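You operate a simulated robot arm through the tools that you are given. There is no shell and no other tool.

You run a simulated two-armed robot. Do the job below in one go: nothing can be reset, and whatever is moved stays where it is left.

JOB
Slide the ray lamp's shutter shut, switch it off and line up mirrors Q and T.
Fine: shutter before switch; Q and T end turned the same way as the other four mirrors, which stay as they are.

Only the result counts: the job must be done as asked and must still hold three seconds after the hand-in. Knocking over, shifting, dropping, spilling or breaking anything else fails it.

ROBOT AND FRAMES
Two 7-joint arms with fingered hands on one trunk that stands fixed in place. Base frame: the origin is at the foot of the trunk, x ahead of it, y to its left, z up; the work surface is at about z = 0.822. Units: m, rad, N and s.
The left shoulder is at [0.023, 0.269, 1.072], the right one opposite. Each reaches about 1.298 m from its shoulder. Payload 5 kg a hand.
Tool frame (each hand has its own): the origin (TCP) lies between the finger pads and is the grasp point; the fingertips stand 0.042 m ahead of it; z points along the fingers, y is the line along which they close. The gripper opens to 0.208 m; its body begins 0.119 m behind the TCP. The gripper is a hand of 4 fingers: y runs from the thumb to the fingers, the wrist lies at [0, 0, -0.317] in the tool frame.
Orientation is that of the tool frame in the base frame, as a unit quaternion [x, y, z, w]. With the fingers straight down and closing along the base's y, the tool's x points along the base's -x, its y along +y and its z along -z.

CONTROLS
- The arms move only by the tool apply_moves. It takes "left_deltas", "right_deltas" or both (then of equal length, played together; a hand with none holds still); each is a list of rows, each a list of 2 entries, a list of its own where there are three numbers: the shift along the base's x, y, z in units of 300 mm (1.0 is 300 mm), then the turn, a rotation vector about the base's x, y, z in units of 120 degrees (1.0 is 120 degrees). In form: [[[tx, ty, tz], [wx, wy, wz]], ...]. A call has 1 to 20 rows; each row is the pose to reach, as a shift and turn from the pose commanded when the call began. A call with a number of a shift or a turn outside -1 to 1 is refused whole. Each row takes 0.2 s and may step no farther than 0.05 m and 0.15 rad from the row before; otherwise, the whole call is refused. Where a pose cannot be reached the arm comes as near as it can. A force on the tool above 60 N (or 10 N above the force at the start of the call, whichever is more), or a blocked arm, ends the call early, and 0.2 s more pass. In this call time passes only in rows, and 0.2 s behind the last. It gives the time, the measured TCP pose, the force on the tool (base axes), the opening and the grip force at its end, in the units of the frame above (readings bear some noise), with the torque about the TCP (base axes, N m) and any sound that the robot's microphone picked up.
- Cameras (640 x 400 px; columns grow to the right, rows downward): "scene" is now at [0.1745, -0.0269, 1.3433]; the picture's right is [-0.40, -0.92, 0.00], its down [-0.48, 0.21, -0.86] and it looks along [0.78, -0.34, -0.52] (base axes); focal length 249 px, centre (320, 200). "left" rides on the left gripper at [-0.094, 0.001, -0.146] in its tool frame; the picture's right is [-0.01, -1.00, 0.00], its down [0.84, -0.01, -0.54] and it looks along [0.54, -0.01, 0.84] (tool axes); focal length 280 px, centre (320, 200). "right" rides on the right gripper at [0.093, 0.001, -0.146] in its tool frame; the picture's right is [-0.01, 1.00, 0.00], its down [-0.84, -0.01, -0.54] and it looks along [-0.54, -0.01, 0.84] (tool axes); focal length 280 px, centre (320, 200). There is no depth. A picture from a camera that has moved, and an enlarged one, comes with that camera's place and axes in the base frame and with its lens. The place of the scene camera against the robot may be out by one fixed shift of up to 0.025 m in any direction.
- grab_frame(camera): a new picture of that camera. It takes no simulated time.
- move_column(by): moves the trunk up (or, below 0, down) by that many m; the arms and the scene camera ride with it, the base frame stays. It gives what a move gives, with no picture.
- finger_targets(finger1, finger2, finger3, thumb_bend, hand): sets how far each is bent, from 0 (flat) to 1 (curled in); at 0.3 the hand is open as for a grip, at 0.7 the pads meet at the TCP. One left out holds its place. A second passes; each finger stops where it meets its share of the squeeze, and holds until it gets a number again. It is the only way to open and close the hand. It gives what a move gives, with no picture; readings hold the bend of each and the force on the fingers (four entries, about 0 where the hand has none), thumb and palm.
- aim_head(pan, tilt): turns the head with the scene camera to pan (to the left, within 1.396 rad either way) and tilt (down, from -0.506 to 1.204), counted from straight ahead of the robot (the tilt from the chest, where the trunk bows). It gives what a move gives.
- zoom(camera, box): a new picture of the part [left, top, right, bottom] of that camera's present view, enlarged. It takes no simulated time.
- hand_in(): hands the job in; it is judged then, once.

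Places have to be worked out from the pictures, the camera data and where the tool is seen. Open the grippers and draw the arms clear of the work before you hand the job in, unless the task says otherwise.

The tools are called after ">>>" by a JSON object that holds its "fn" and its "kwargs". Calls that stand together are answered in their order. apply_moves: Moves the arms, as the interface text tells. Its arguments: {"type":"object","properties":{"left_deltas":{"type":"array","items":{"type":"array"}},"right_deltas":{"type":"array","items":{"type":"array"}}},"required":[]} The other tools are called the same way: move_column (by) moves the trunk up or down; finger_targets (finger1, finger2, finger3, thumb_bend, hand) moves the fingers one by one; aim_head (pan, tilt) turns the head that bears the scene camera; grab_frame (camera) takes a picture; zoom (camera, box) takes an enlarged picture of a part of a camera's view; hand_in () hands the job in.

At the start:

```text
clock: 0.0
left_tool_pos: [0.5705, -0.0284, 1.2412]
left_ee_rot: [0.269, 0.963, 0.001, 0.0]
left_ft_force: [0.0, -0.9, -0.5]
left_moment: [0.0, 0.06, -0.02]
left_width: 0.208
left_grip_force: 0.0
left_shape: jaw
left_bend: [0.3, 0.3, 0.3, 0.3]
left_finger forces: [0.1, 0.0, 0.0, 0.0, 0.1, 0.1]
right_tool_pos: [0.5143, -0.5843, 1.2089]
right_ee_rot: [0.27, 0.963, 0.0, 0.0]
right_ft_force: [0.6, 0.4, 0.4]
right_moment: [0.0, 0.03, 0.01]
right_width: 0.2079
right_grip_force: 0.0
right_shape: jaw
right_bend: [0.3, 0.3, 0.3, 0.3]
right_finger forces: [0.0, 0.0, 0.0, 0.0, 0.0, 0.0]
trunk travel left (down, up): [-0.45, 0.171]
head pan, tilt (commanded): [-0.408, 0.545]
```

scene: 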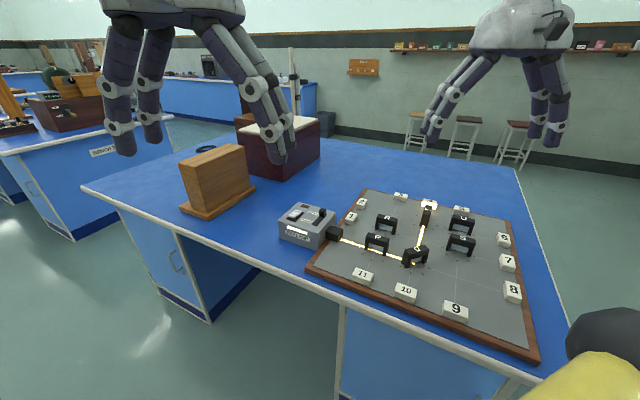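
right: 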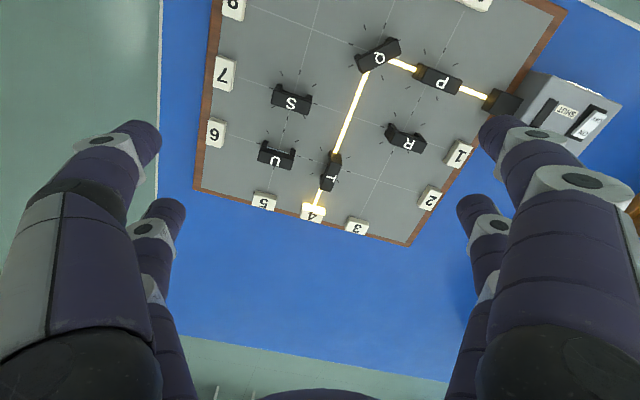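
left: 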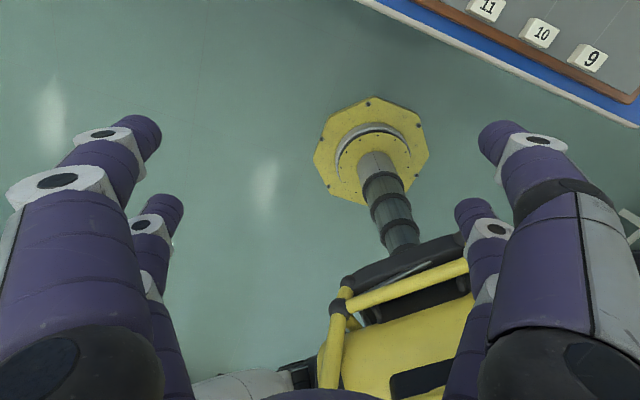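

The scene shows a lamp box with a shutter and switch, and a board with mirrors P, Q, R, S, T, U. I'll enlarge the views to look closely at lamp and mirrors.

>>> {"fn": "zoom", "kwargs": {"camera": "scene", "box": [260, 180, 420, 280]}}

>>> {"fn": "zoom", "kwargs": {"camera": "scene", "box": [340, 180, 500, 280]}}

>>> {"fn": "zoom", "kwargs": {"camera": "right", "box": [200, 0, 420, 240]}}

>>> {"fn": "zoom", "kwargs": {"camera": "right", "box": [340, 0, 640, 200]}}

```text
4.00 times, centred on (340, 230) of scene
camera zoom: at [0.1745, -0.0269, 1.3433], right [-0.4, -0.92, 0.0], down [-0.48, 0.21, -0.86], along [0.78, -0.34, -0.52], focal length 998 px, centre (240, 80)
```

zoom: 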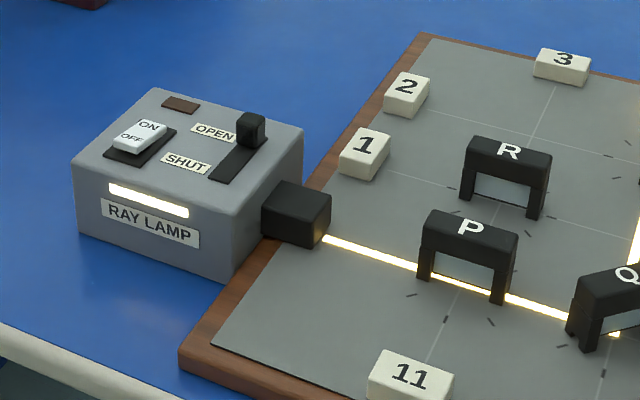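

```text
4.00 times, centred on (420, 230) of scene
camera zoom: at [0.1745, -0.0269, 1.3433], right [-0.4, -0.92, 0.0], down [-0.48, 0.21, -0.86], along [0.78, -0.34, -0.52], focal length 998 px, centre (-80, 80)
```

zoom: 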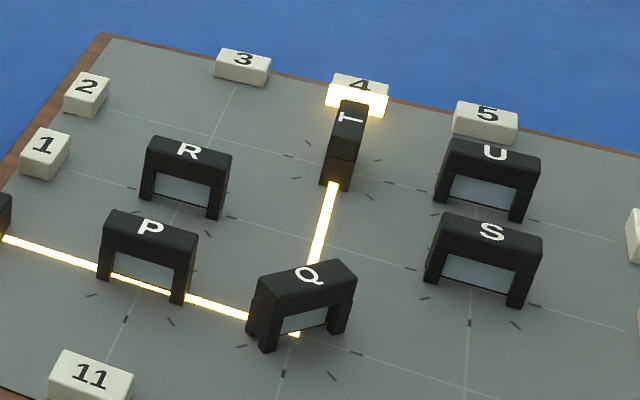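

```text
1.67 times, centred on (310, 120) of right
camera zoom: at [0.4354, -0.5353, 1.3542], right [0.53, 0.85, 0.0], down [0.71, -0.45, 0.54], along [0.46, -0.29, -0.84], focal length 467 px, centre (337, 333)
```

zoom: 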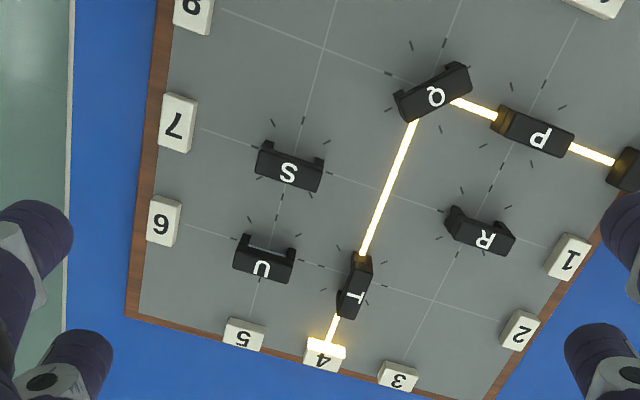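

```text
2.00 times, centred on (490, 100) of right
camera zoom: at [0.4354, -0.5353, 1.3542], right [0.53, 0.85, 0.0], down [0.71, -0.45, 0.54], along [0.46, -0.29, -0.84], focal length 561 px, centre (-20, 400)
```

zoom: 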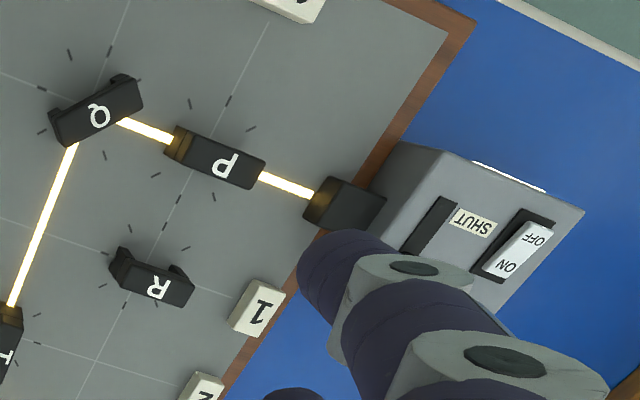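

Mirrors P, R, S, U share one direction; Q looks turned about 45° and T about 90°. Before touching anything I'll learn how the hand's digits look, bending right finger1 in free air at z≈1.2.

>>> {"fn": "finger_targets", "kwargs": {"hand": "right", "finger1": 0.7}}

>>> {"fn": "grab_frame", "kwargs": {"camera": "right"}}

>>> {"fn": "grab_frame", "kwargs": {"camera": "scene"}}

```text
clock: 1.0
left_tool_pos: [0.5698, -0.0274, 1.2431]
left_ee_rot: [0.269, 0.963, 0.0, 0.0]
left_ft_force: [0.3, -0.4, 0.6]
left_moment: [0.0, 0.0, 0.0]
left_width: 0.2079
left_grip_force: 0.0
left_shape: jaw
left_bend: [0.3, 0.3, 0.3, 0.3]
left_finger forces: [0.0, 0.0, 0.1, 0.0, 0.0, 0.1]
right_tool_pos: [0.513, -0.585, 1.2078]
right_ee_rot: [0.27, 0.963, 0.0, 0.0]
right_ft_force: [-0.3, -0.4, -0.8]
right_moment: [0.01, 0.01, 0.03]
right_width: 0.1155
right_grip_force: 0.0
right_shape: fingers
right_bend: [0.7, 0.3, 0.3, 0.3]
right_finger forces: [0.1, 0.0, 0.0, 0.0, 0.0, 0.0]
trunk travel left (down, up): [-0.45, 0.171]
head pan, tilt (commanded): [-0.408, 0.545]
```

```text
taken
camera right: at [0.4354, -0.5354, 1.3541], right [0.53, 0.85, 0.0], down [0.71, -0.45, 0.54], along [0.46, -0.29, -0.84], focal length 280 px, centre (320, 200)
```

right: 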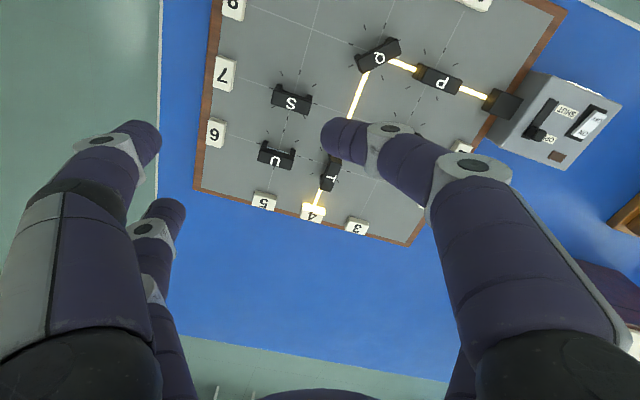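

```text
taken
camera scene: at [0.1744, -0.027, 1.3433], right [-0.4, -0.92, 0.0], down [-0.48, 0.21, -0.86], along [0.78, -0.34, -0.52], focal length 249 px, centre (320, 200)
```

scene: 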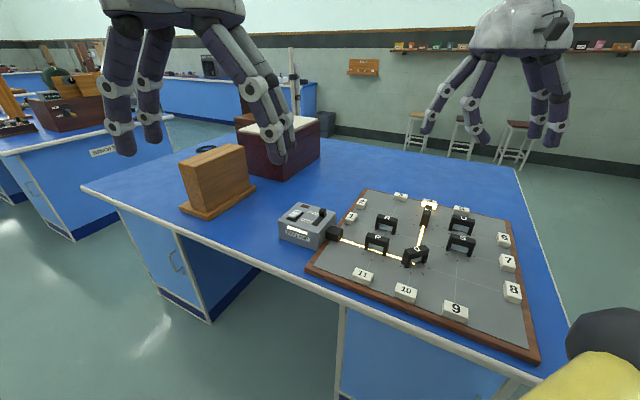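

Finger1 is the +y digit nearest the camera, and bending to 0.7 brings its tip inward near the tool axis. I'll test the thumb next, and curl finger1 fully.

>>> {"fn": "finger_targets", "kwargs": {"hand": "right", "finger1": 1.0, "thumb_bend": 0.7}}

>>> {"fn": "grab_frame", "kwargs": {"camera": "right"}}

>>> {"fn": "finger_targets", "kwargs": {"hand": "right", "finger2": 0.7}}

>>> {"fn": "grab_frame", "kwargs": {"camera": "right"}}

>>> {"fn": "finger_targets", "kwargs": {"hand": "right", "finger3": 0.7}}

>>> {"fn": "grab_frame", "kwargs": {"camera": "right"}}

>>> {"fn": "zoom", "kwargs": {"camera": "scene", "box": [400, 0, 600, 160]}}

```text
clock: 2.0
left_tool_pos: [0.5692, -0.0274, 1.243]
left_ee_rot: [0.269, 0.963, 0.0, 0.0]
left_ft_force: [-0.2, -0.7, -0.4]
left_moment: [-0.02, -0.01, 0.0]
left_width: 0.2077
left_grip_force: 0.2
left_shape: jaw
left_bend: [0.3, 0.3, 0.3, 0.3]
left_finger forces: [0.1, 0.0, 0.0, 0.0, 0.0, 0.0]
right_tool_pos: [0.5146, -0.5848, 1.2068]
right_ee_rot: [0.27, 0.963, 0.0, 0.0]
right_ft_force: [-0.8, 0.2, 0.2]
right_moment: [-0.01, -0.01, 0.04]
right_width: 0.0654
right_grip_force: 0.1
right_shape: fingers
right_bend: [1.0, 0.3, 0.3, 0.7]
right_finger forces: [0.0, 0.0, 0.0, 0.1, 0.0, 0.1]
trunk travel left (down, up): [-0.45, 0.171]
head pan, tilt (commanded): [-0.408, 0.545]
```

```text
taken
camera right: at [0.4354, -0.5354, 1.3541], right [0.53, 0.85, 0.0], down [0.71, -0.45, 0.54], along [0.46, -0.29, -0.84], focal length 280 px, centre (320, 200)
```

right: 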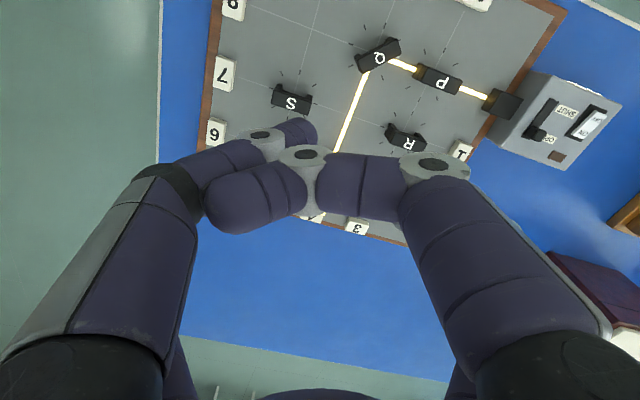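

```text
clock: 3.0
left_tool_pos: [0.5703, -0.0279, 1.243]
left_ee_rot: [0.269, 0.963, -0.001, 0.0]
left_ft_force: [0.8, 0.6, 0.4]
left_moment: [-0.01, 0.02, -0.01]
left_width: 0.2079
left_grip_force: 0.1
left_shape: jaw
left_bend: [0.3, 0.3, 0.3, 0.3]
left_finger forces: [0.1, 0.0, 0.1, 0.0, 0.0, 0.0]
right_tool_pos: [0.5145, -0.5854, 1.2077]
right_ee_rot: [0.27, 0.963, 0.001, 0.0]
right_ft_force: [0.8, 0.0, 0.0]
right_moment: [0.04, -0.03, -0.01]
right_width: 0.0654
right_grip_force: 0.2
right_shape: fingers
right_bend: [1.0, 0.7, 0.3, 0.7]
right_finger forces: [0.1, 0.0, 0.1, 0.0, 0.0, 0.1]
trunk travel left (down, up): [-0.45, 0.171]
head pan, tilt (commanded): [-0.408, 0.545]
```

```text
taken
camera right: at [0.4354, -0.5354, 1.3541], right [0.53, 0.85, 0.0], down [0.71, -0.45, 0.54], along [0.46, -0.29, -0.84], focal length 280 px, centre (320, 200)
```

right: 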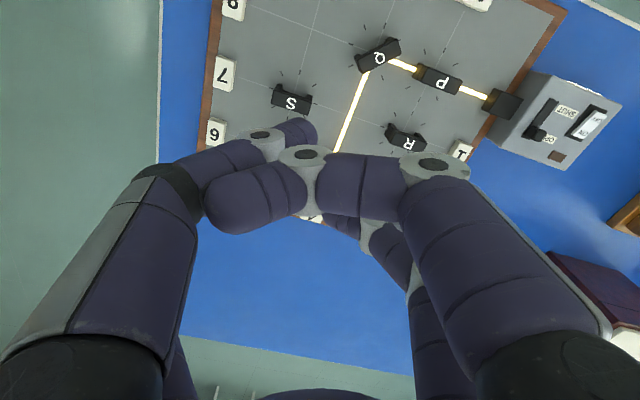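

```text
clock: 4.0
left_tool_pos: [0.5699, -0.0289, 1.2438]
left_ee_rot: [0.269, 0.963, 0.0, 0.0]
left_ft_force: [-0.4, -0.4, 0.6]
left_moment: [-0.01, -0.02, 0.02]
left_width: 0.2079
left_grip_force: 0.1
left_shape: jaw
left_bend: [0.3, 0.3, 0.3, 0.3]
left_finger forces: [0.1, 0.0, 0.1, 0.1, 0.1, 0.0]
right_tool_pos: [0.5145, -0.5848, 1.2074]
right_ee_rot: [0.269, 0.963, 0.0, 0.0]
right_ft_force: [-0.5, -0.9, -0.5]
right_moment: [0.0, 0.02, 0.0]
right_width: 0.0655
right_grip_force: 0.0
right_shape: fingers
right_bend: [1.0, 0.7, 0.7, 0.7]
right_finger forces: [0.0, 0.0, 0.0, 0.0, 0.0, 0.0]
trunk travel left (down, up): [-0.45, 0.171]
head pan, tilt (commanded): [-0.408, 0.545]
```

```text
taken
camera right: at [0.4354, -0.5354, 1.3541], right [0.53, 0.85, 0.0], down [0.71, -0.45, 0.54], along [0.46, -0.29, -0.84], focal length 280 px, centre (320, 200)
```

right: 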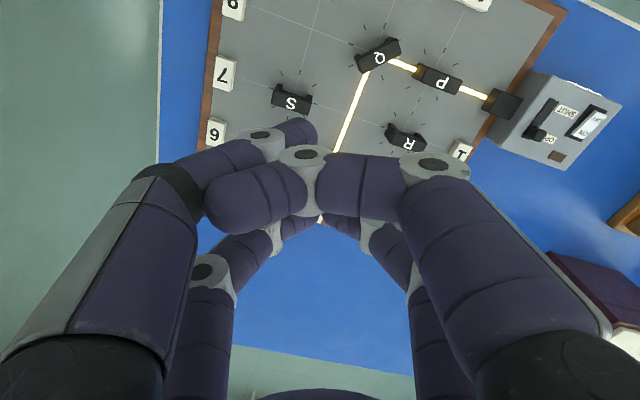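

```text
2.50 times, centred on (500, 80) of scene
camera zoom: at [0.1744, -0.027, 1.3433], right [-0.4, -0.92, 0.0], down [-0.48, 0.21, -0.86], along [0.78, -0.34, -0.52], focal length 624 px, centre (-130, 500)
```

zoom: 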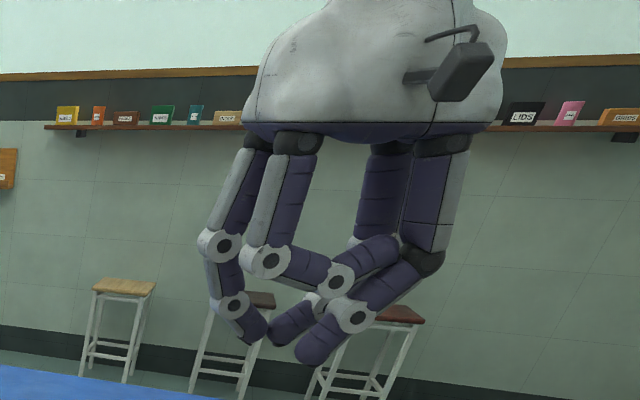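

The hand has pairs: finger1/thumb on the +x (camera) side and finger2/finger3 on the −x side. With finger1 curled, the lamp top is in view; I'll zoom in on it and on the mirrors with the right camera.

>>> {"fn": "zoom", "kwargs": {"camera": "right", "box": [480, 60, 640, 180]}}

>>> {"fn": "zoom", "kwargs": {"camera": "right", "box": [340, 20, 540, 160]}}

>>> {"fn": "zoom", "kwargs": {"camera": "scene", "box": [270, 195, 350, 255]}}

>>> {"fn": "zoom", "kwargs": {"camera": "scene", "box": [350, 190, 490, 280]}}

```text
3.33 times, centred on (560, 120) of right
camera zoom: at [0.4354, -0.5354, 1.3541], right [0.53, 0.85, 0.0], down [0.71, -0.45, 0.54], along [0.46, -0.29, -0.84], focal length 935 px, centre (-480, 467)
```

zoom: 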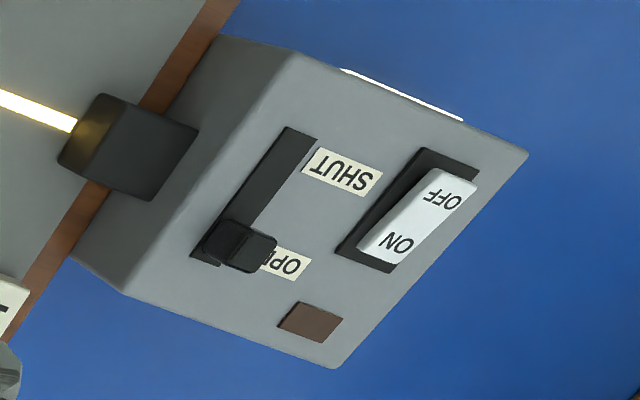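

```text
2.86 times, centred on (440, 90) of right
camera zoom: at [0.4354, -0.5354, 1.3541], right [0.53, 0.85, 0.0], down [0.71, -0.45, 0.54], along [0.46, -0.29, -0.84], focal length 801 px, centre (-23, 514)
```

zoom: 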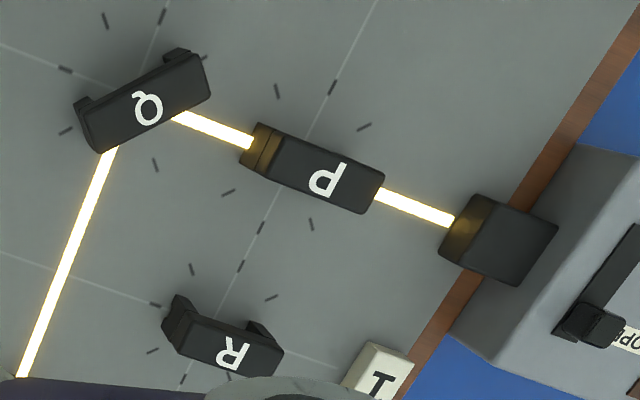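

```text
6.67 times, centred on (310, 225) of scene
camera zoom: at [0.1744, -0.027, 1.3433], right [-0.4, -0.92, 0.0], down [-0.48, 0.21, -0.86], along [0.78, -0.34, -0.52], focal length 1663 px, centre (387, 33)
```

zoom: 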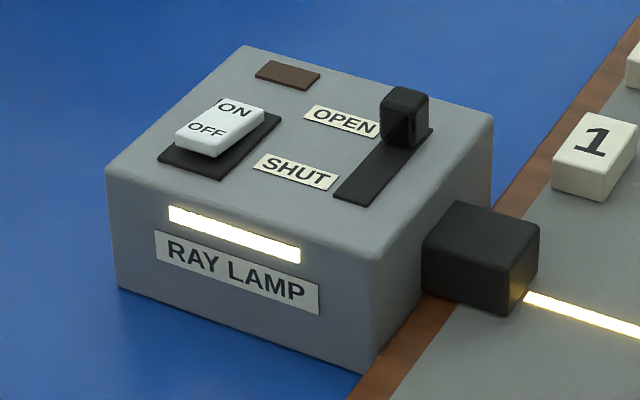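

```text
4.44 times, centred on (420, 235) of scene
camera zoom: at [0.1744, -0.027, 1.3433], right [-0.4, -0.92, 0.0], down [-0.48, 0.21, -0.86], along [0.78, -0.34, -0.52], focal length 1109 px, centre (-124, 44)
```

zoom: 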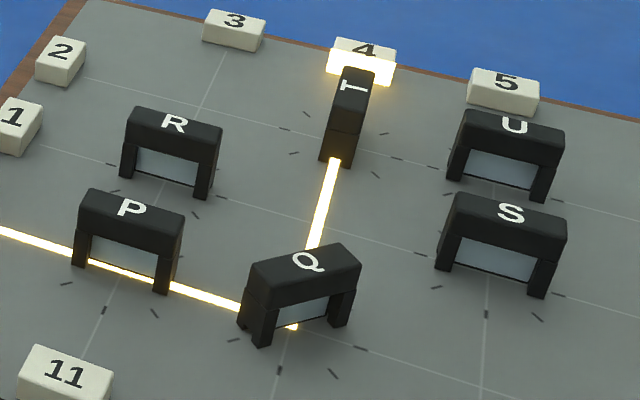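

I judge the board rows run roughly along (0.78,0.62), mirror spacing ≈0.10 m, knob near (0.755,−0.32), lamp top ≈0.9. I'll move the left arm clear to the left, and set the right hand to a one-finger pointing shape.

>>> {"fn": "apply_moves", "kwargs": {"left_deltas": [[[-0.048, 0.133, 0.0], [0, 0, 0]], [[-0.095, 0.267, 0.0], [0, 0, 0]], [[-0.143, 0.4, 0.0], [0, 0, 0]], [[-0.19, 0.533, 0.0], [0, 0, 0]], [[-0.238, 0.667, 0.0], [0, 0, 0]], [[-0.286, 0.8, 0.0], [0, 0, 0]], [[-0.333, 0.933, 0.0], [0, 0, 0]]]}}

>>> {"fn": "finger_targets", "kwargs": {"hand": "right", "finger1": 0.3, "finger2": 1.0, "finger3": 0.3, "thumb_bend": 1.0}}

>>> {"fn": "finger_targets", "kwargs": {"hand": "right", "finger3": 1.0}}

>>> {"fn": "grab_frame", "kwargs": {"camera": "right"}}

>>> {"fn": "grab_frame", "kwargs": {"camera": "scene"}}

```text
clock: 5.6
left_tool_pos: [0.4713, 0.2541, 1.2424]
left_ee_rot: [0.269, 0.963, -0.001, 0.0]
left_ft_force: [-0.2, 1.6, -0.7]
left_moment: [-0.14, 0.02, 0.0]
left_width: 0.2078
left_grip_force: 0.1
left_shape: jaw
left_bend: [0.3, 0.3, 0.3, 0.3]
left_finger forces: [0.0, 0.0, 0.1, 0.1, 0.1, 0.0]
right_tool_pos: [0.5127, -0.5836, 1.21]
right_ee_rot: [0.269, 0.963, 0.001, 0.001]
right_ft_force: [-0.6, 2.4, 1.7]
right_moment: [-0.2, -0.13, -0.03]
right_width: 0.0655
right_grip_force: 0.0
right_shape: fingers
right_bend: [1.0, 0.7, 0.7, 0.7]
right_finger forces: [0.1, 0.0, 0.0, 0.0, 0.1, 0.0]
trunk travel left (down, up): [-0.45, 0.171]
head pan, tilt (commanded): [-0.408, 0.545]
```

```text
clock: 6.6
left_tool_pos: [0.4722, 0.2518, 1.2414]
left_ee_rot: [0.269, 0.963, 0.0, 0.0]
left_ft_force: [-0.5, -0.8, 0.3]
left_moment: [0.05, 0.0, -0.03]
left_width: 0.208
left_grip_force: 0.0
left_shape: jaw
left_bend: [0.3, 0.3, 0.3, 0.3]
left_finger forces: [0.1, 0.1, 0.0, 0.1, 0.0, 0.0]
right_tool_pos: [0.5143, -0.5845, 1.2075]
right_ee_rot: [0.27, 0.963, 0.0, -0.001]
right_ft_force: [0.0, 0.3, 0.3]
right_moment: [0.02, 0.0, 0.02]
right_width: 0.0505
right_grip_force: 0.0
right_shape: fingers
right_bend: [1.0, 1.0, 0.3, 0.94]
right_finger forces: [0.1, 0.0, 0.1, 0.0, 0.1, 0.0]
trunk travel left (down, up): [-0.45, 0.171]
head pan, tilt (commanded): [-0.408, 0.545]
```

```text
clock: 7.6
left_tool_pos: [0.4719, 0.2517, 1.2416]
left_ee_rot: [0.269, 0.963, 0.0, 0.001]
left_ft_force: [0.3, 0.1, 0.0]
left_moment: [-0.04, -0.03, 0.0]
left_width: 0.2079
left_grip_force: 0.0
left_shape: jaw
left_bend: [0.3, 0.3, 0.3, 0.3]
left_finger forces: [0.0, 0.0, 0.0, 0.1, 0.0, 0.0]
right_tool_pos: [0.5148, -0.5844, 1.208]
right_ee_rot: [0.27, 0.963, 0.0, -0.001]
right_ft_force: [-0.8, 0.4, 0.1]
right_moment: [-0.04, 0.02, -0.04]
right_width: 0.0502
right_grip_force: 0.1
right_shape: fingers
right_bend: [1.0, 1.0, 0.86, 0.94]
right_finger forces: [0.0, 0.1, 0.0, 0.0, 0.0, 0.0]
trunk travel left (down, up): [-0.45, 0.171]
head pan, tilt (commanded): [-0.408, 0.545]
```

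```text
taken
camera right: at [0.4354, -0.5353, 1.3542], right [0.53, 0.85, 0.0], down [0.71, -0.45, 0.54], along [0.46, -0.29, -0.84], focal length 280 px, centre (320, 200)
```

right: 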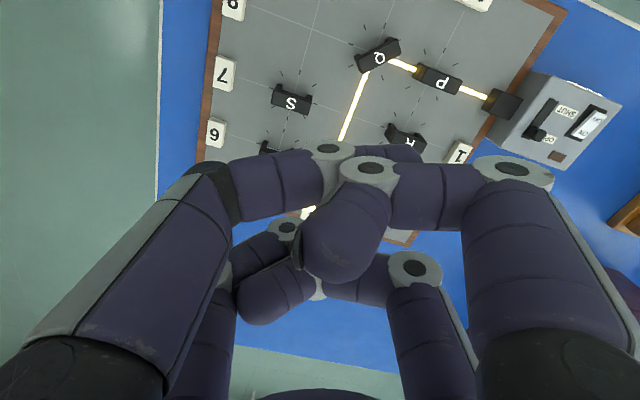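

```text
taken
camera scene: at [0.1745, -0.0269, 1.3433], right [-0.4, -0.92, 0.0], down [-0.48, 0.21, -0.86], along [0.78, -0.34, -0.52], focal length 249 px, centre (320, 200)
```

scene: 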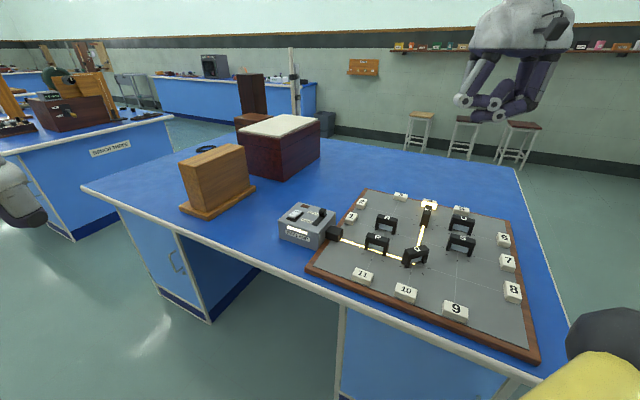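

Finger1 is trapped beneath the thumb; I'll open the thumb and finger3 first, then straighten finger1, then re-curl the others.

>>> {"fn": "finger_targets", "kwargs": {"hand": "right", "thumb_bend": 0.3, "finger3": 0.3}}

>>> {"fn": "finger_targets", "kwargs": {"hand": "right", "finger1": 0.3, "finger3": 1.0}}

>>> {"fn": "finger_targets", "kwargs": {"hand": "right", "thumb_bend": 1.0}}

>>> {"fn": "grab_frame", "kwargs": {"camera": "right"}}

>>> {"fn": "zoom", "kwargs": {"camera": "scene", "box": [400, 0, 600, 160]}}

```text
clock: 8.6
left_tool_pos: [0.4716, 0.2517, 1.2428]
left_ee_rot: [0.269, 0.963, 0.0, 0.0]
left_ft_force: [0.4, -0.4, 0.1]
left_moment: [-0.02, 0.0, -0.01]
left_width: 0.208
left_grip_force: 0.1
left_shape: jaw
left_bend: [0.3, 0.3, 0.3, 0.3]
left_finger forces: [0.0, 0.0, 0.0, 0.0, 0.0, 0.0]
right_tool_pos: [0.5138, -0.5849, 1.2087]
right_ee_rot: [0.269, 0.963, 0.0, 0.001]
right_ft_force: [0.8, -0.4, 0.0]
right_moment: [0.04, 0.01, -0.01]
right_width: 0.2182
right_grip_force: 0.1
right_shape: fingers
right_bend: [0.3, 1.0, 0.3, 0.3]
right_finger forces: [0.0, 0.0, 0.0, 0.0, 0.1, 0.0]
trunk travel left (down, up): [-0.45, 0.171]
head pan, tilt (commanded): [-0.408, 0.545]
```

```text
clock: 9.6
left_tool_pos: [0.4714, 0.2533, 1.2408]
left_ee_rot: [0.269, 0.963, 0.0, 0.001]
left_ft_force: [0.2, -0.2, 0.7]
left_moment: [0.01, 0.03, -0.02]
left_width: 0.2077
left_grip_force: 0.1
left_shape: jaw
left_bend: [0.3, 0.3, 0.3, 0.3]
left_finger forces: [0.0, 0.1, 0.2, 0.0, 0.0, 0.0]
right_tool_pos: [0.5136, -0.5848, 1.2093]
right_ee_rot: [0.27, 0.963, 0.0, 0.0]
right_ft_force: [-0.5, 0.2, -0.7]
right_moment: [-0.01, 0.01, -0.01]
right_width: 0.218
right_grip_force: 0.0
right_shape: fingers
right_bend: [0.3, 1.0, 0.86, 0.3]
right_finger forces: [0.0, 0.1, 0.1, 0.1, 0.0, 0.1]
trunk travel left (down, up): [-0.45, 0.171]
head pan, tilt (commanded): [-0.408, 0.545]
```

```text
clock: 10.6
left_tool_pos: [0.472, 0.2522, 1.2421]
left_ee_rot: [0.269, 0.963, 0.0, 0.0]
left_ft_force: [0.2, -0.9, 0.2]
left_moment: [0.0, 0.0, 0.02]
left_width: 0.2078
left_grip_force: 0.1
left_shape: jaw
left_bend: [0.3, 0.3, 0.3, 0.3]
left_finger forces: [0.0, 0.0, 0.0, 0.0, 0.0, 0.1]
right_tool_pos: [0.5148, -0.5844, 1.2081]
right_ee_rot: [0.27, 0.963, 0.0, 0.0]
right_ft_force: [0.8, 0.4, -0.3]
right_moment: [-0.04, 0.01, 0.0]
right_width: 0.0807
right_grip_force: 0.1
right_shape: fingers
right_bend: [0.3, 1.0, 0.86, 1.0]
right_finger forces: [0.1, 0.0, 0.1, 0.0, 0.0, 0.0]
trunk travel left (down, up): [-0.45, 0.171]
head pan, tilt (commanded): [-0.408, 0.545]
```

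```text
taken
camera right: at [0.4354, -0.5354, 1.3541], right [0.53, 0.85, 0.0], down [0.71, -0.45, 0.54], along [0.46, -0.29, -0.84], focal length 280 px, centre (320, 200)
```

right: 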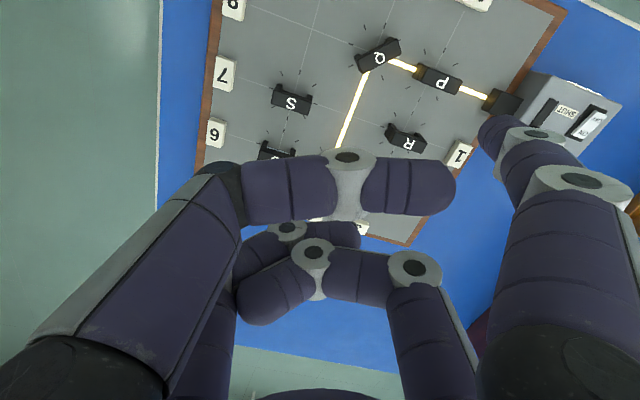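

```text
2.50 times, centred on (500, 80) of scene
camera zoom: at [0.1744, -0.027, 1.3433], right [-0.4, -0.92, 0.0], down [-0.48, 0.21, -0.86], along [0.78, -0.34, -0.52], focal length 624 px, centre (-130, 500)
```

zoom: 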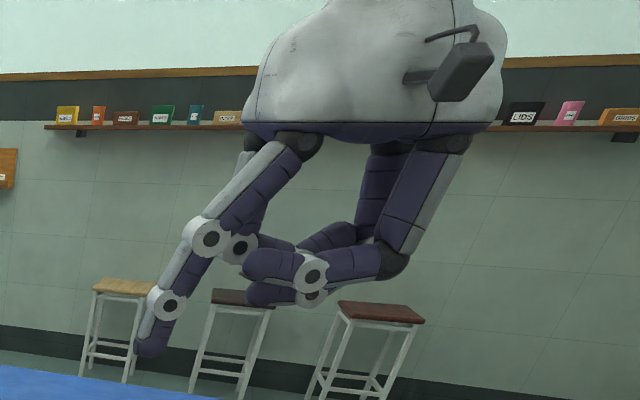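

Finger1 now points alone, tip roughly 0.03–0.04 below TCP height, others tucked. I'll move the right hand towards the lamp at a safe height (TCP z≈1.12) to get a second viewpoint for triangulating.

>>> {"fn": "apply_moves", "kwargs": {"right_deltas": [[[0.1, 0.07, -0.05], [0, 0, 0]], [[0.2, 0.14, -0.1], [0, 0, 0]], [[0.3, 0.21, -0.15], [0, 0, 0]], [[0.4, 0.28, -0.2], [0, 0, 0]], [[0.5, 0.35, -0.25], [0, 0, 0]], [[0.6, 0.42, -0.3], [0, 0, 0]], [[0.6, 0.42, -0.3], [0, 0, 0]]]}}

>>> {"fn": "grab_frame", "kwargs": {"camera": "right"}}

>>> {"fn": "grab_frame", "kwargs": {"camera": "scene"}}

```text
clock: 12.2
left_tool_pos: [0.4713, 0.2512, 1.2423]
left_ee_rot: [0.269, 0.963, 0.0, 0.001]
left_ft_force: [-0.9, 0.1, -0.2]
left_moment: [-0.03, -0.08, 0.0]
left_width: 0.2081
left_grip_force: 0.1
left_shape: jaw
left_bend: [0.3, 0.3, 0.3, 0.3]
left_finger forces: [0.1, 0.0, 0.0, 0.1, 0.0, 0.0]
right_tool_pos: [0.6947, -0.4594, 1.115]
right_ee_rot: [0.269, 0.963, 0.0, 0.001]
right_ft_force: [-0.8, 0.5, 0.8]
right_moment: [0.03, -0.09, -0.01]
right_width: 0.081
right_grip_force: 0.0
right_shape: fingers
right_bend: [0.3, 1.0, 0.86, 1.0]
right_finger forces: [0.0, 0.0, 0.0, 0.0, 0.0, 0.1]
trunk travel left (down, up): [-0.45, 0.171]
head pan, tilt (commanded): [-0.408, 0.545]
```

```text
taken
camera right: at [0.6155, -0.4107, 1.2612], right [0.53, 0.85, 0.0], down [0.71, -0.45, 0.54], along [0.46, -0.29, -0.84], focal length 280 px, centre (320, 200)
```

right: 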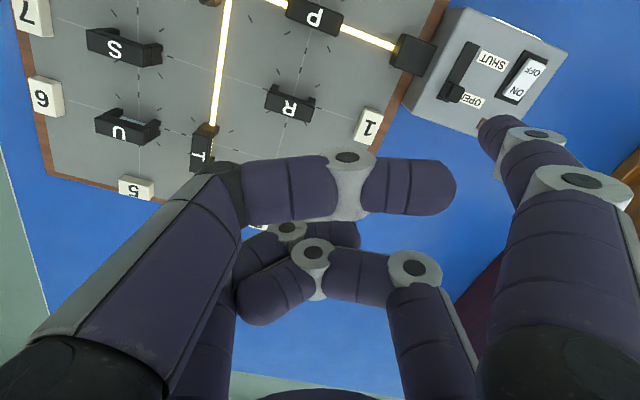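

```text
taken
camera scene: at [0.1737, -0.0269, 1.3437], right [-0.4, -0.92, 0.0], down [-0.47, 0.21, -0.86], along [0.79, -0.34, -0.52], focal length 249 px, centre (320, 200)
```

scene: 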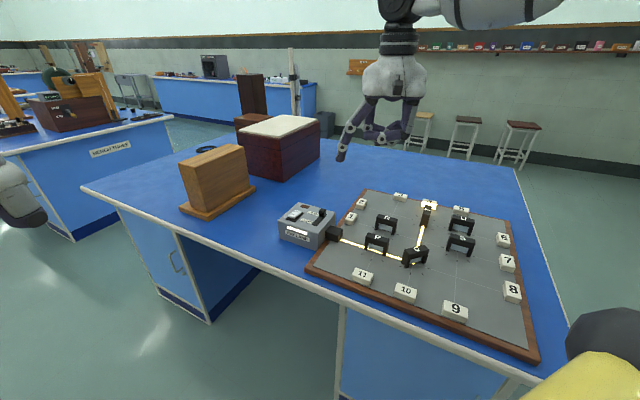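

I'll zoom this second view on the lamp and the mirrors for triangulation.

>>> {"fn": "zoom", "kwargs": {"camera": "right", "box": [380, 0, 580, 140]}}

>>> {"fn": "zoom", "kwargs": {"camera": "right", "box": [0, 0, 200, 140]}}

>>> {"fn": "zoom", "kwargs": {"camera": "right", "box": [180, 0, 380, 140]}}

```text
2.86 times, centred on (480, 70) of right
camera zoom: at [0.6155, -0.4107, 1.2612], right [0.53, 0.85, 0.0], down [0.71, -0.45, 0.54], along [0.46, -0.29, -0.84], focal length 801 px, centre (-137, 571)
```

zoom: 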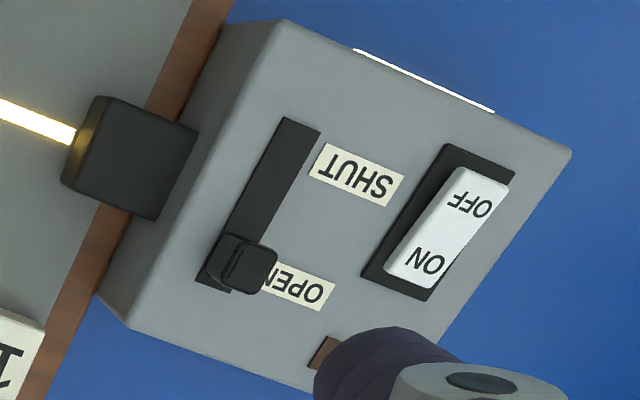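

```text
2.86 times, centred on (100, 70) of right
camera zoom: at [0.6155, -0.4107, 1.2612], right [0.53, 0.85, 0.0], down [0.71, -0.45, 0.54], along [0.46, -0.29, -0.84], focal length 801 px, centre (949, 571)
```

zoom: 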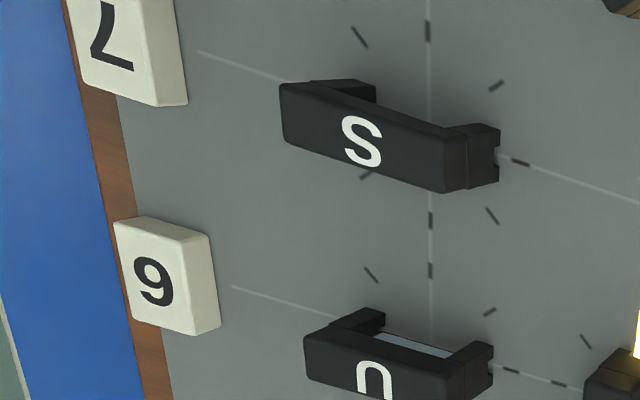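

```text
2.86 times, centred on (280, 70) of right
camera zoom: at [0.6155, -0.4107, 1.2612], right [0.53, 0.85, 0.0], down [0.71, -0.45, 0.54], along [0.46, -0.29, -0.84], focal length 801 px, centre (434, 571)
```

zoom: 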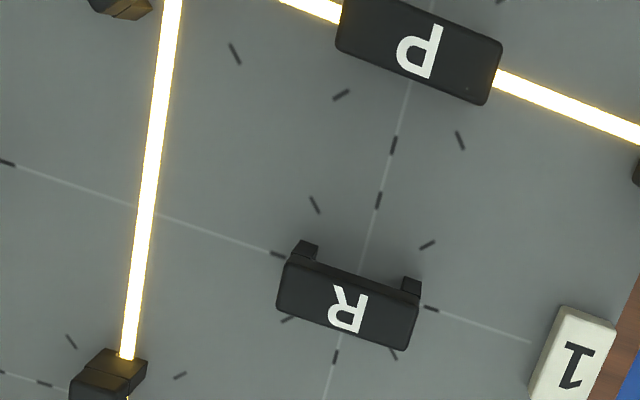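

Triangulation gives lamp top z≈0.877, knob at about (0.770,−0.309) with top ≈0.893, slot running to SHUT end (0.7325,−0.268); OFF end of the rocker about (0.794,−0.219,0.89). Next I'll zoom on the fingertip to calibrate it in the tool frame.

>>> {"fn": "zoom", "kwargs": {"camera": "right", "box": [450, 90, 550, 190]}}

>>> {"fn": "zoom", "kwargs": {"camera": "scene", "box": [320, 60, 440, 180]}}

```text
4.00 times, centred on (500, 140) of right
camera zoom: at [0.6155, -0.4107, 1.2612], right [0.53, 0.85, 0.0], down [0.71, -0.45, 0.54], along [0.46, -0.29, -0.84], focal length 1122 px, centre (-400, 440)
```

zoom: 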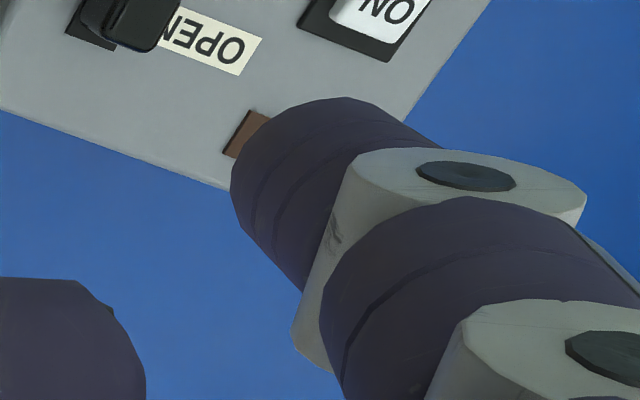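

```text
3.33 times, centred on (380, 120) of scene
camera zoom: at [0.1737, -0.0269, 1.3437], right [-0.4, -0.92, 0.0], down [-0.47, 0.21, -0.86], along [0.79, -0.34, -0.52], focal length 832 px, centre (120, 467)
```

zoom: 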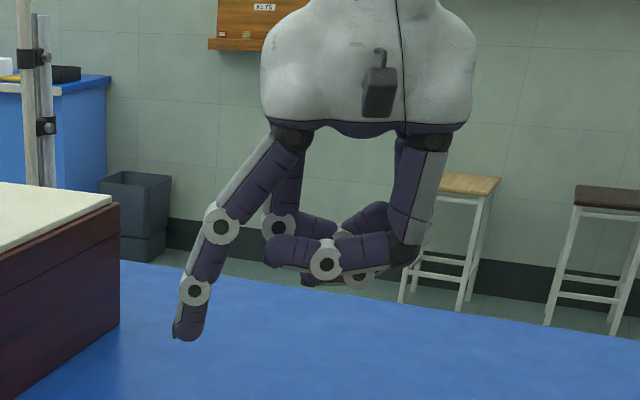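

Mirror tops come out at z≈0.88, P≈(0.609,−0.417), R≈(0.678,−0.499), so Q≈(0.527,−0.486) and T≈(0.665,−0.650). I'll move finger1's tip over the lamp just beyond the knob's OPEN side, still ~6 cm above the lamp, and look.

>>> {"fn": "apply_moves", "kwargs": {"right_deltas": [[[0.055, 0.006, -0.109], [0, 0, 0]], [[0.11, 0.012, -0.218], [0, 0, 0]], [[0.165, 0.018, -0.328], [0, 0, 0]], [[0.219, 0.0243, -0.437], [0, 0, 0]], [[0.219, 0.0243, -0.437], [0, 0, 0]]]}}

>>> {"fn": "grab_frame", "kwargs": {"camera": "right"}}

>>> {"fn": "zoom", "kwargs": {"camera": "scene", "box": [260, 130, 400, 250]}}

```text
clock: 13.4
left_tool_pos: [0.4729, 0.2506, 1.243]
left_ee_rot: [0.27, 0.963, 0.0, 0.0]
left_ft_force: [-0.1, 0.1, 0.7]
left_moment: [-0.03, -0.1, 0.02]
left_width: 0.2078
left_grip_force: 0.0
left_shape: jaw
left_bend: [0.3, 0.3, 0.3, 0.3]
left_finger forces: [0.0, 0.0, 0.1, 0.0, 0.0, 0.0]
right_tool_pos: [0.7632, -0.45, 0.9861]
right_ee_rot: [0.269, 0.963, 0.0, 0.0]
right_ft_force: [0.4, -0.3, -0.4]
right_moment: [0.03, -0.04, -0.01]
right_width: 0.081
right_grip_force: 0.0
right_shape: fingers
right_bend: [0.3, 1.0, 0.86, 1.0]
right_finger forces: [0.0, 0.1, 0.1, 0.0, 0.1, 0.1]
trunk travel left (down, up): [-0.45, 0.171]
head pan, tilt (commanded): [-0.408, 0.545]
```

```text
taken
camera right: at [0.6842, -0.4007, 1.1327], right [0.53, 0.85, 0.0], down [0.71, -0.45, 0.54], along [0.46, -0.29, -0.84], focal length 280 px, centre (320, 200)
```

right: 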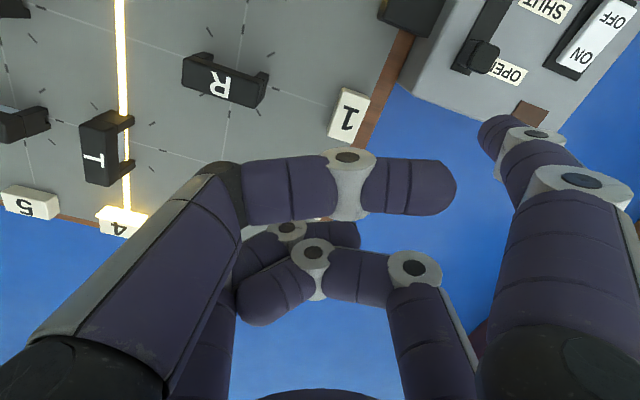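

```text
3.33 times, centred on (330, 190) of scene
camera zoom: at [0.1741, -0.0269, 1.3436], right [-0.4, -0.92, 0.0], down [-0.47, 0.21, -0.86], along [0.79, -0.34, -0.52], focal length 832 px, centre (287, 233)
```

zoom: 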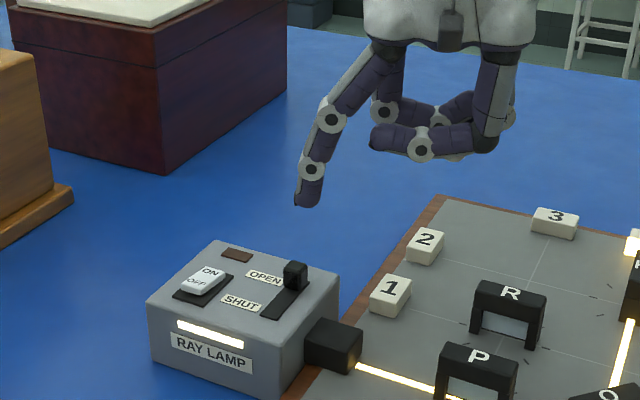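

The tip is now above the lamp just past the knob (est. tip centre (0.795,−0.332), apex ≈0.957). I'll descend about 68 mm with a 3 mm lateral correction, then check the gap.

>>> {"fn": "apply_moves", "kwargs": {"right_deltas": [[[-0.01, -0.009, -0.06], [0, 0, 0]], [[-0.01, -0.009, -0.12], [0, 0, 0]], [[-0.01, -0.009, -0.18], [0, 0, 0]], [[-0.01, -0.009, -0.205], [0, 0, 0]], [[-0.01, -0.009, -0.227], [0, 0, 0]], [[-0.01, -0.009, -0.227], [0, 0, 0]]]}}

>>> {"fn": "zoom", "kwargs": {"camera": "scene", "box": [270, 170, 370, 250]}}

>>> {"fn": "grab_frame", "kwargs": {"camera": "right"}}

>>> {"fn": "zoom", "kwargs": {"camera": "right", "box": [420, 0, 600, 160]}}

```text
clock: 14.8
left_tool_pos: [0.4725, 0.2513, 1.2422]
left_ee_rot: [0.269, 0.963, -0.001, 0.0]
left_ft_force: [-0.8, 0.4, 1.0]
left_moment: [-0.02, 0.02, 0.02]
left_width: 0.2079
left_grip_force: 0.0
left_shape: jaw
left_bend: [0.3, 0.3, 0.3, 0.3]
left_finger forces: [0.1, 0.0, 0.0, 0.0, 0.1, 0.0]
right_tool_pos: [0.7583, -0.4548, 0.9189]
right_ee_rot: [0.27, 0.963, 0.0, 0.0]
right_ft_force: [-0.1, -0.6, 0.8]
right_moment: [-0.01, 0.03, 0.02]
right_width: 0.081
right_grip_force: 0.0
right_shape: fingers
right_bend: [0.3, 1.0, 0.86, 1.0]
right_finger forces: [0.0, 0.0, 0.0, 0.0, 0.1, 0.1]
trunk travel left (down, up): [-0.45, 0.171]
head pan, tilt (commanded): [-0.408, 0.545]
```

```text
5.00 times, centred on (320, 210) of scene
camera zoom: at [0.1743, -0.0269, 1.3434], right [-0.4, -0.92, 0.0], down [-0.48, 0.21, -0.86], along [0.78, -0.34, -0.52], focal length 1247 px, centre (320, 150)
```

zoom: 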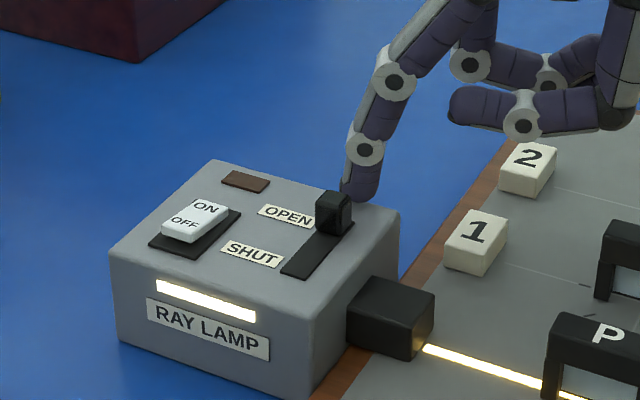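

```text
taken
camera right: at [0.6791, -0.4049, 1.0645], right [0.53, 0.85, 0.0], down [0.71, -0.45, 0.54], along [0.46, -0.29, -0.84], focal length 280 px, centre (320, 200)
```

right: 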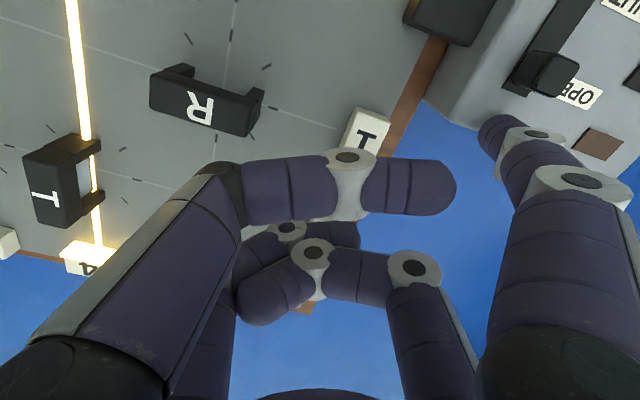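

```text
2.50 times, centred on (510, 80) of right
camera zoom: at [0.6791, -0.4049, 1.0645], right [0.53, 0.85, 0.0], down [0.71, -0.45, 0.54], along [0.46, -0.29, -0.84], focal length 701 px, centre (-155, 500)
```

zoom: 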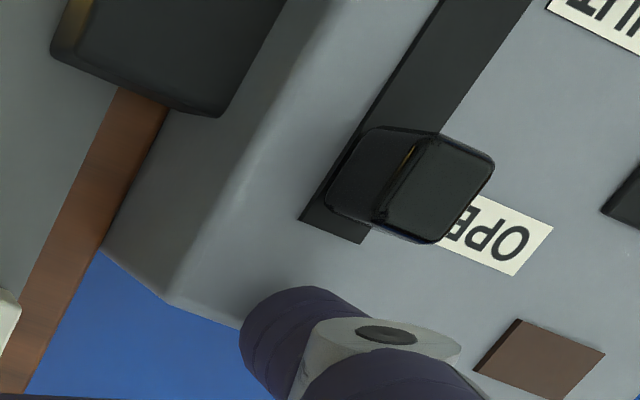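

No contact yet; the scene view shows the tip lined up behind the knob along the slot. I'll lower in small steps to find the lamp surface (watching force).

>>> {"fn": "apply_moves", "kwargs": {"right_deltas": [[[0, 0, -0.0067], [0, 0, 0]], [[0, 0, -0.0133], [0, 0, 0]], [[0, 0, -0.0133], [0, 0, 0]]]}}

>>> {"fn": "zoom", "kwargs": {"camera": "scene", "box": [300, 185, 360, 230]}}

```text
clock: 15.6
left_tool_pos: [0.4728, 0.2531, 1.2424]
left_ee_rot: [0.269, 0.963, 0.0, 0.0]
left_ft_force: [0.3, -0.3, -0.1]
left_moment: [0.0, 0.01, 0.0]
left_width: 0.2078
left_grip_force: 0.0
left_shape: jaw
left_bend: [0.3, 0.3, 0.3, 0.3]
left_finger forces: [0.1, 0.0, 0.1, 0.0, 0.0, 0.1]
right_tool_pos: [0.7564, -0.4546, 0.9142]
right_ee_rot: [0.27, 0.963, 0.0, 0.0]
right_ft_force: [-0.7, -0.9, 2.5]
right_moment: [0.25, -0.07, -0.04]
right_width: 0.0811
right_grip_force: 1.2
right_shape: fingers
right_bend: [0.3, 1.0, 0.86, 1.0]
right_finger forces: [2.6, 0.0, 0.0, 0.0, 0.1, 0.0]
trunk travel left (down, up): [-0.45, 0.171]
head pan, tilt (commanded): [-0.408, 0.545]
```

```text
8.89 times, centred on (330, 208) of scene
camera zoom: at [0.1743, -0.0269, 1.3434], right [-0.4, -0.92, 0.0], down [-0.48, 0.21, -0.86], along [0.78, -0.34, -0.52], focal length 2217 px, centre (231, 133)
```

zoom: 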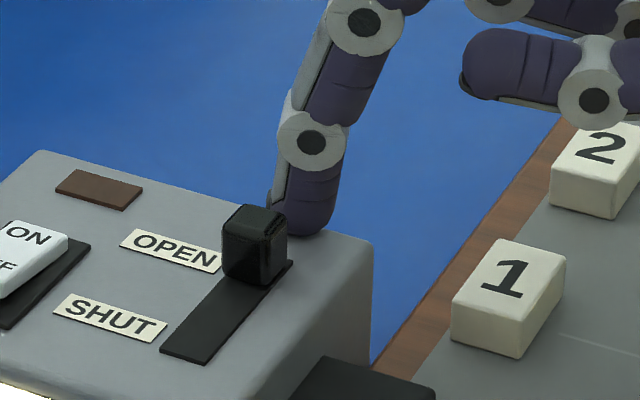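

Contact with the lamp top registered (2.6 N on finger1) at TCP z≈0.914, so the tip apex is ~0.037 beyond TCP. I'll lift 3 mm and push the knob along the slot toward SHUT in 5 mm steps.

>>> {"fn": "apply_moves", "kwargs": {"right_deltas": [[[0, 0, 0.01], [0, 0, 0]], [[-0.0107, 0.0128, 0.01], [0, 0, 0]], [[-0.0214, 0.0255, 0.01], [0, 0, 0]], [[-0.0322, 0.0383, 0.01], [0, 0, 0]], [[-0.0429, 0.0511, 0.01], [0, 0, 0]], [[-0.0536, 0.0638, 0.01], [0, 0, 0]], [[-0.0643, 0.0766, 0.01], [0, 0, 0]], [[-0.075, 0.0894, 0.01], [0, 0, 0]], [[-0.0857, 0.1021, 0.01], [0, 0, 0]], [[-0.0965, 0.1149, 0.01], [0, 0, 0]]]}}

>>> {"fn": "zoom", "kwargs": {"camera": "scene", "box": [280, 185, 360, 245]}}

>>> {"fn": "zoom", "kwargs": {"camera": "right", "box": [420, 0, 600, 160]}}

```text
clock: 17.8
left_tool_pos: [0.4732, 0.2526, 1.242]
left_ee_rot: [0.269, 0.963, 0.0, 0.001]
left_ft_force: [-0.1, 0.2, 0.1]
left_moment: [0.02, -0.03, -0.01]
left_width: 0.208
left_grip_force: 0.0
left_shape: jaw
left_bend: [0.3, 0.3, 0.3, 0.3]
left_finger forces: [0.0, 0.0, 0.1, 0.1, 0.1, 0.0]
right_tool_pos: [0.7262, -0.4201, 0.9186]
right_ee_rot: [0.269, 0.963, 0.0, 0.0]
right_ft_force: [-0.2, -0.6, 1.0]
right_moment: [0.0, 0.04, 0.03]
right_width: 0.0808
right_grip_force: 0.0
right_shape: fingers
right_bend: [0.3, 1.0, 0.86, 1.0]
right_finger forces: [0.1, 0.0, 0.1, 0.1, 0.0, 0.0]
trunk travel left (down, up): [-0.45, 0.171]
head pan, tilt (commanded): [-0.408, 0.545]
```

```text
6.67 times, centred on (320, 215) of scene
camera zoom: at [0.1744, -0.0269, 1.3434], right [-0.4, -0.92, 0.0], down [-0.48, 0.21, -0.86], along [0.78, -0.34, -0.52], focal length 1663 px, centre (320, 100)
```

zoom: 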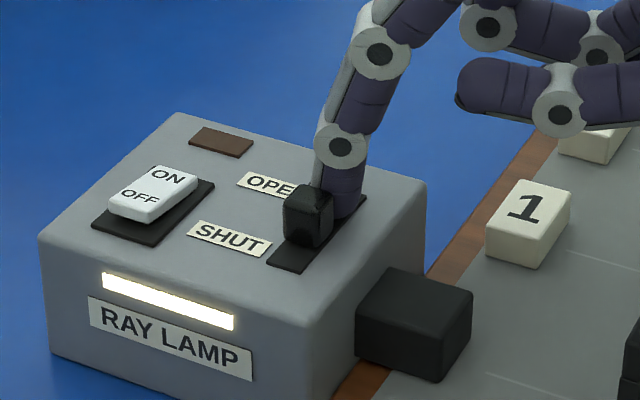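

```text
2.50 times, centred on (510, 80) of right
camera zoom: at [0.6488, -0.3703, 1.0641], right [0.53, 0.85, 0.0], down [0.71, -0.45, 0.54], along [0.46, -0.29, -0.84], focal length 701 px, centre (-155, 500)
```

zoom: 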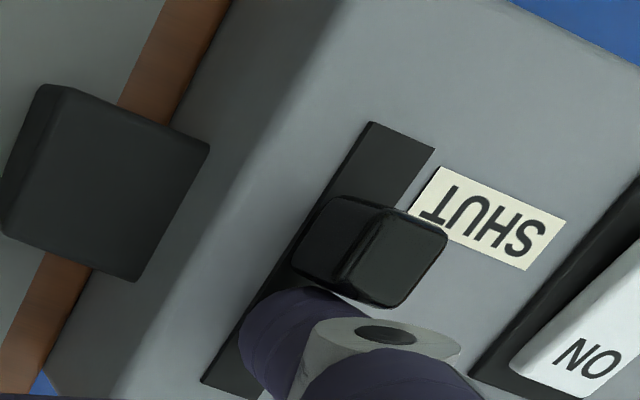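

The knob is sliding freely and the beam is already cut. I'll keep pushing about 22 mm more in 3 mm steps until it meets the end of the slot.

>>> {"fn": "apply_moves", "kwargs": {"right_deltas": [[[-0.0064, 0.0077, 0], [0, 0, 0]], [[-0.0129, 0.0153, 0], [0, 0, 0]], [[-0.0193, 0.023, 0], [0, 0, 0]], [[-0.0257, 0.0306, 0], [0, 0, 0]], [[-0.0322, 0.0383, 0], [0, 0, 0]], [[-0.0386, 0.046, 0], [0, 0, 0]], [[-0.045, 0.0536, 0], [0, 0, 0]]]}}

>>> {"fn": "zoom", "kwargs": {"camera": "scene", "box": [280, 185, 360, 245]}}

>>> {"fn": "zoom", "kwargs": {"camera": "right", "box": [420, 0, 600, 160]}}

```text
clock: 19.4
left_tool_pos: [0.4733, 0.2506, 1.2419]
left_ee_rot: [0.27, 0.963, 0.0, -0.001]
left_ft_force: [-0.8, -0.2, 0.8]
left_moment: [-0.01, 0.03, -0.03]
left_width: 0.2078
left_grip_force: 0.1
left_shape: jaw
left_bend: [0.3, 0.3, 0.3, 0.3]
left_finger forces: [0.0, 0.0, 0.0, 0.0, 0.0, 0.0]
right_tool_pos: [0.7167, -0.4064, 0.9171]
right_ee_rot: [0.271, 0.963, 0.0, 0.002]
right_ft_force: [21.1, -17.0, 2.2]
right_moment: [-0.07, -0.67, -3.14]
right_width: 0.08
right_grip_force: 13.5
right_shape: fingers
right_bend: [0.31, 1.0, 0.86, 1.0]
right_finger forces: [25.9, 0.0, 0.1, 0.0, 0.1, 0.0]
trunk travel left (down, up): [-0.45, 0.171]
head pan, tilt (commanded): [-0.408, 0.545]
```

```text
6.67 times, centred on (320, 215) of scene
camera zoom: at [0.1754, -0.0279, 1.3432], right [-0.4, -0.92, 0.0], down [-0.48, 0.21, -0.85], along [0.78, -0.34, -0.52], focal length 1663 px, centre (320, 100)
```

zoom: 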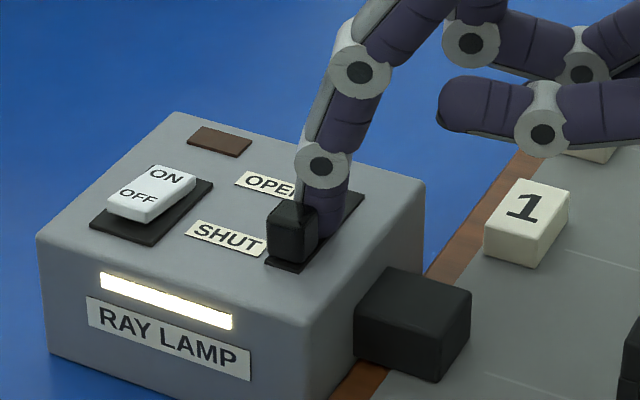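

```text
2.50 times, centred on (510, 80) of right
camera zoom: at [0.6381, -0.3559, 1.0631], right [0.54, 0.84, 0.0], down [0.71, -0.45, 0.54], along [0.46, -0.29, -0.84], focal length 701 px, centre (-155, 500)
```

zoom: 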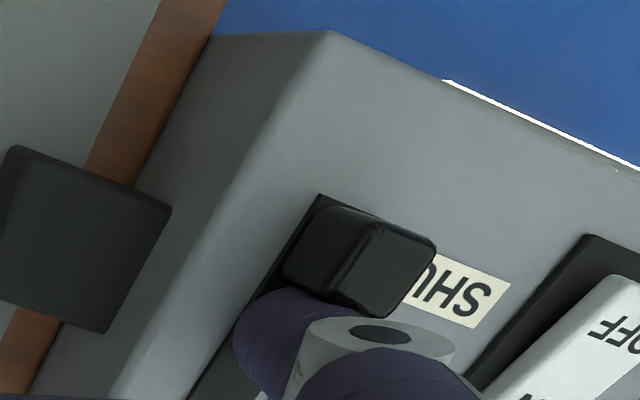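

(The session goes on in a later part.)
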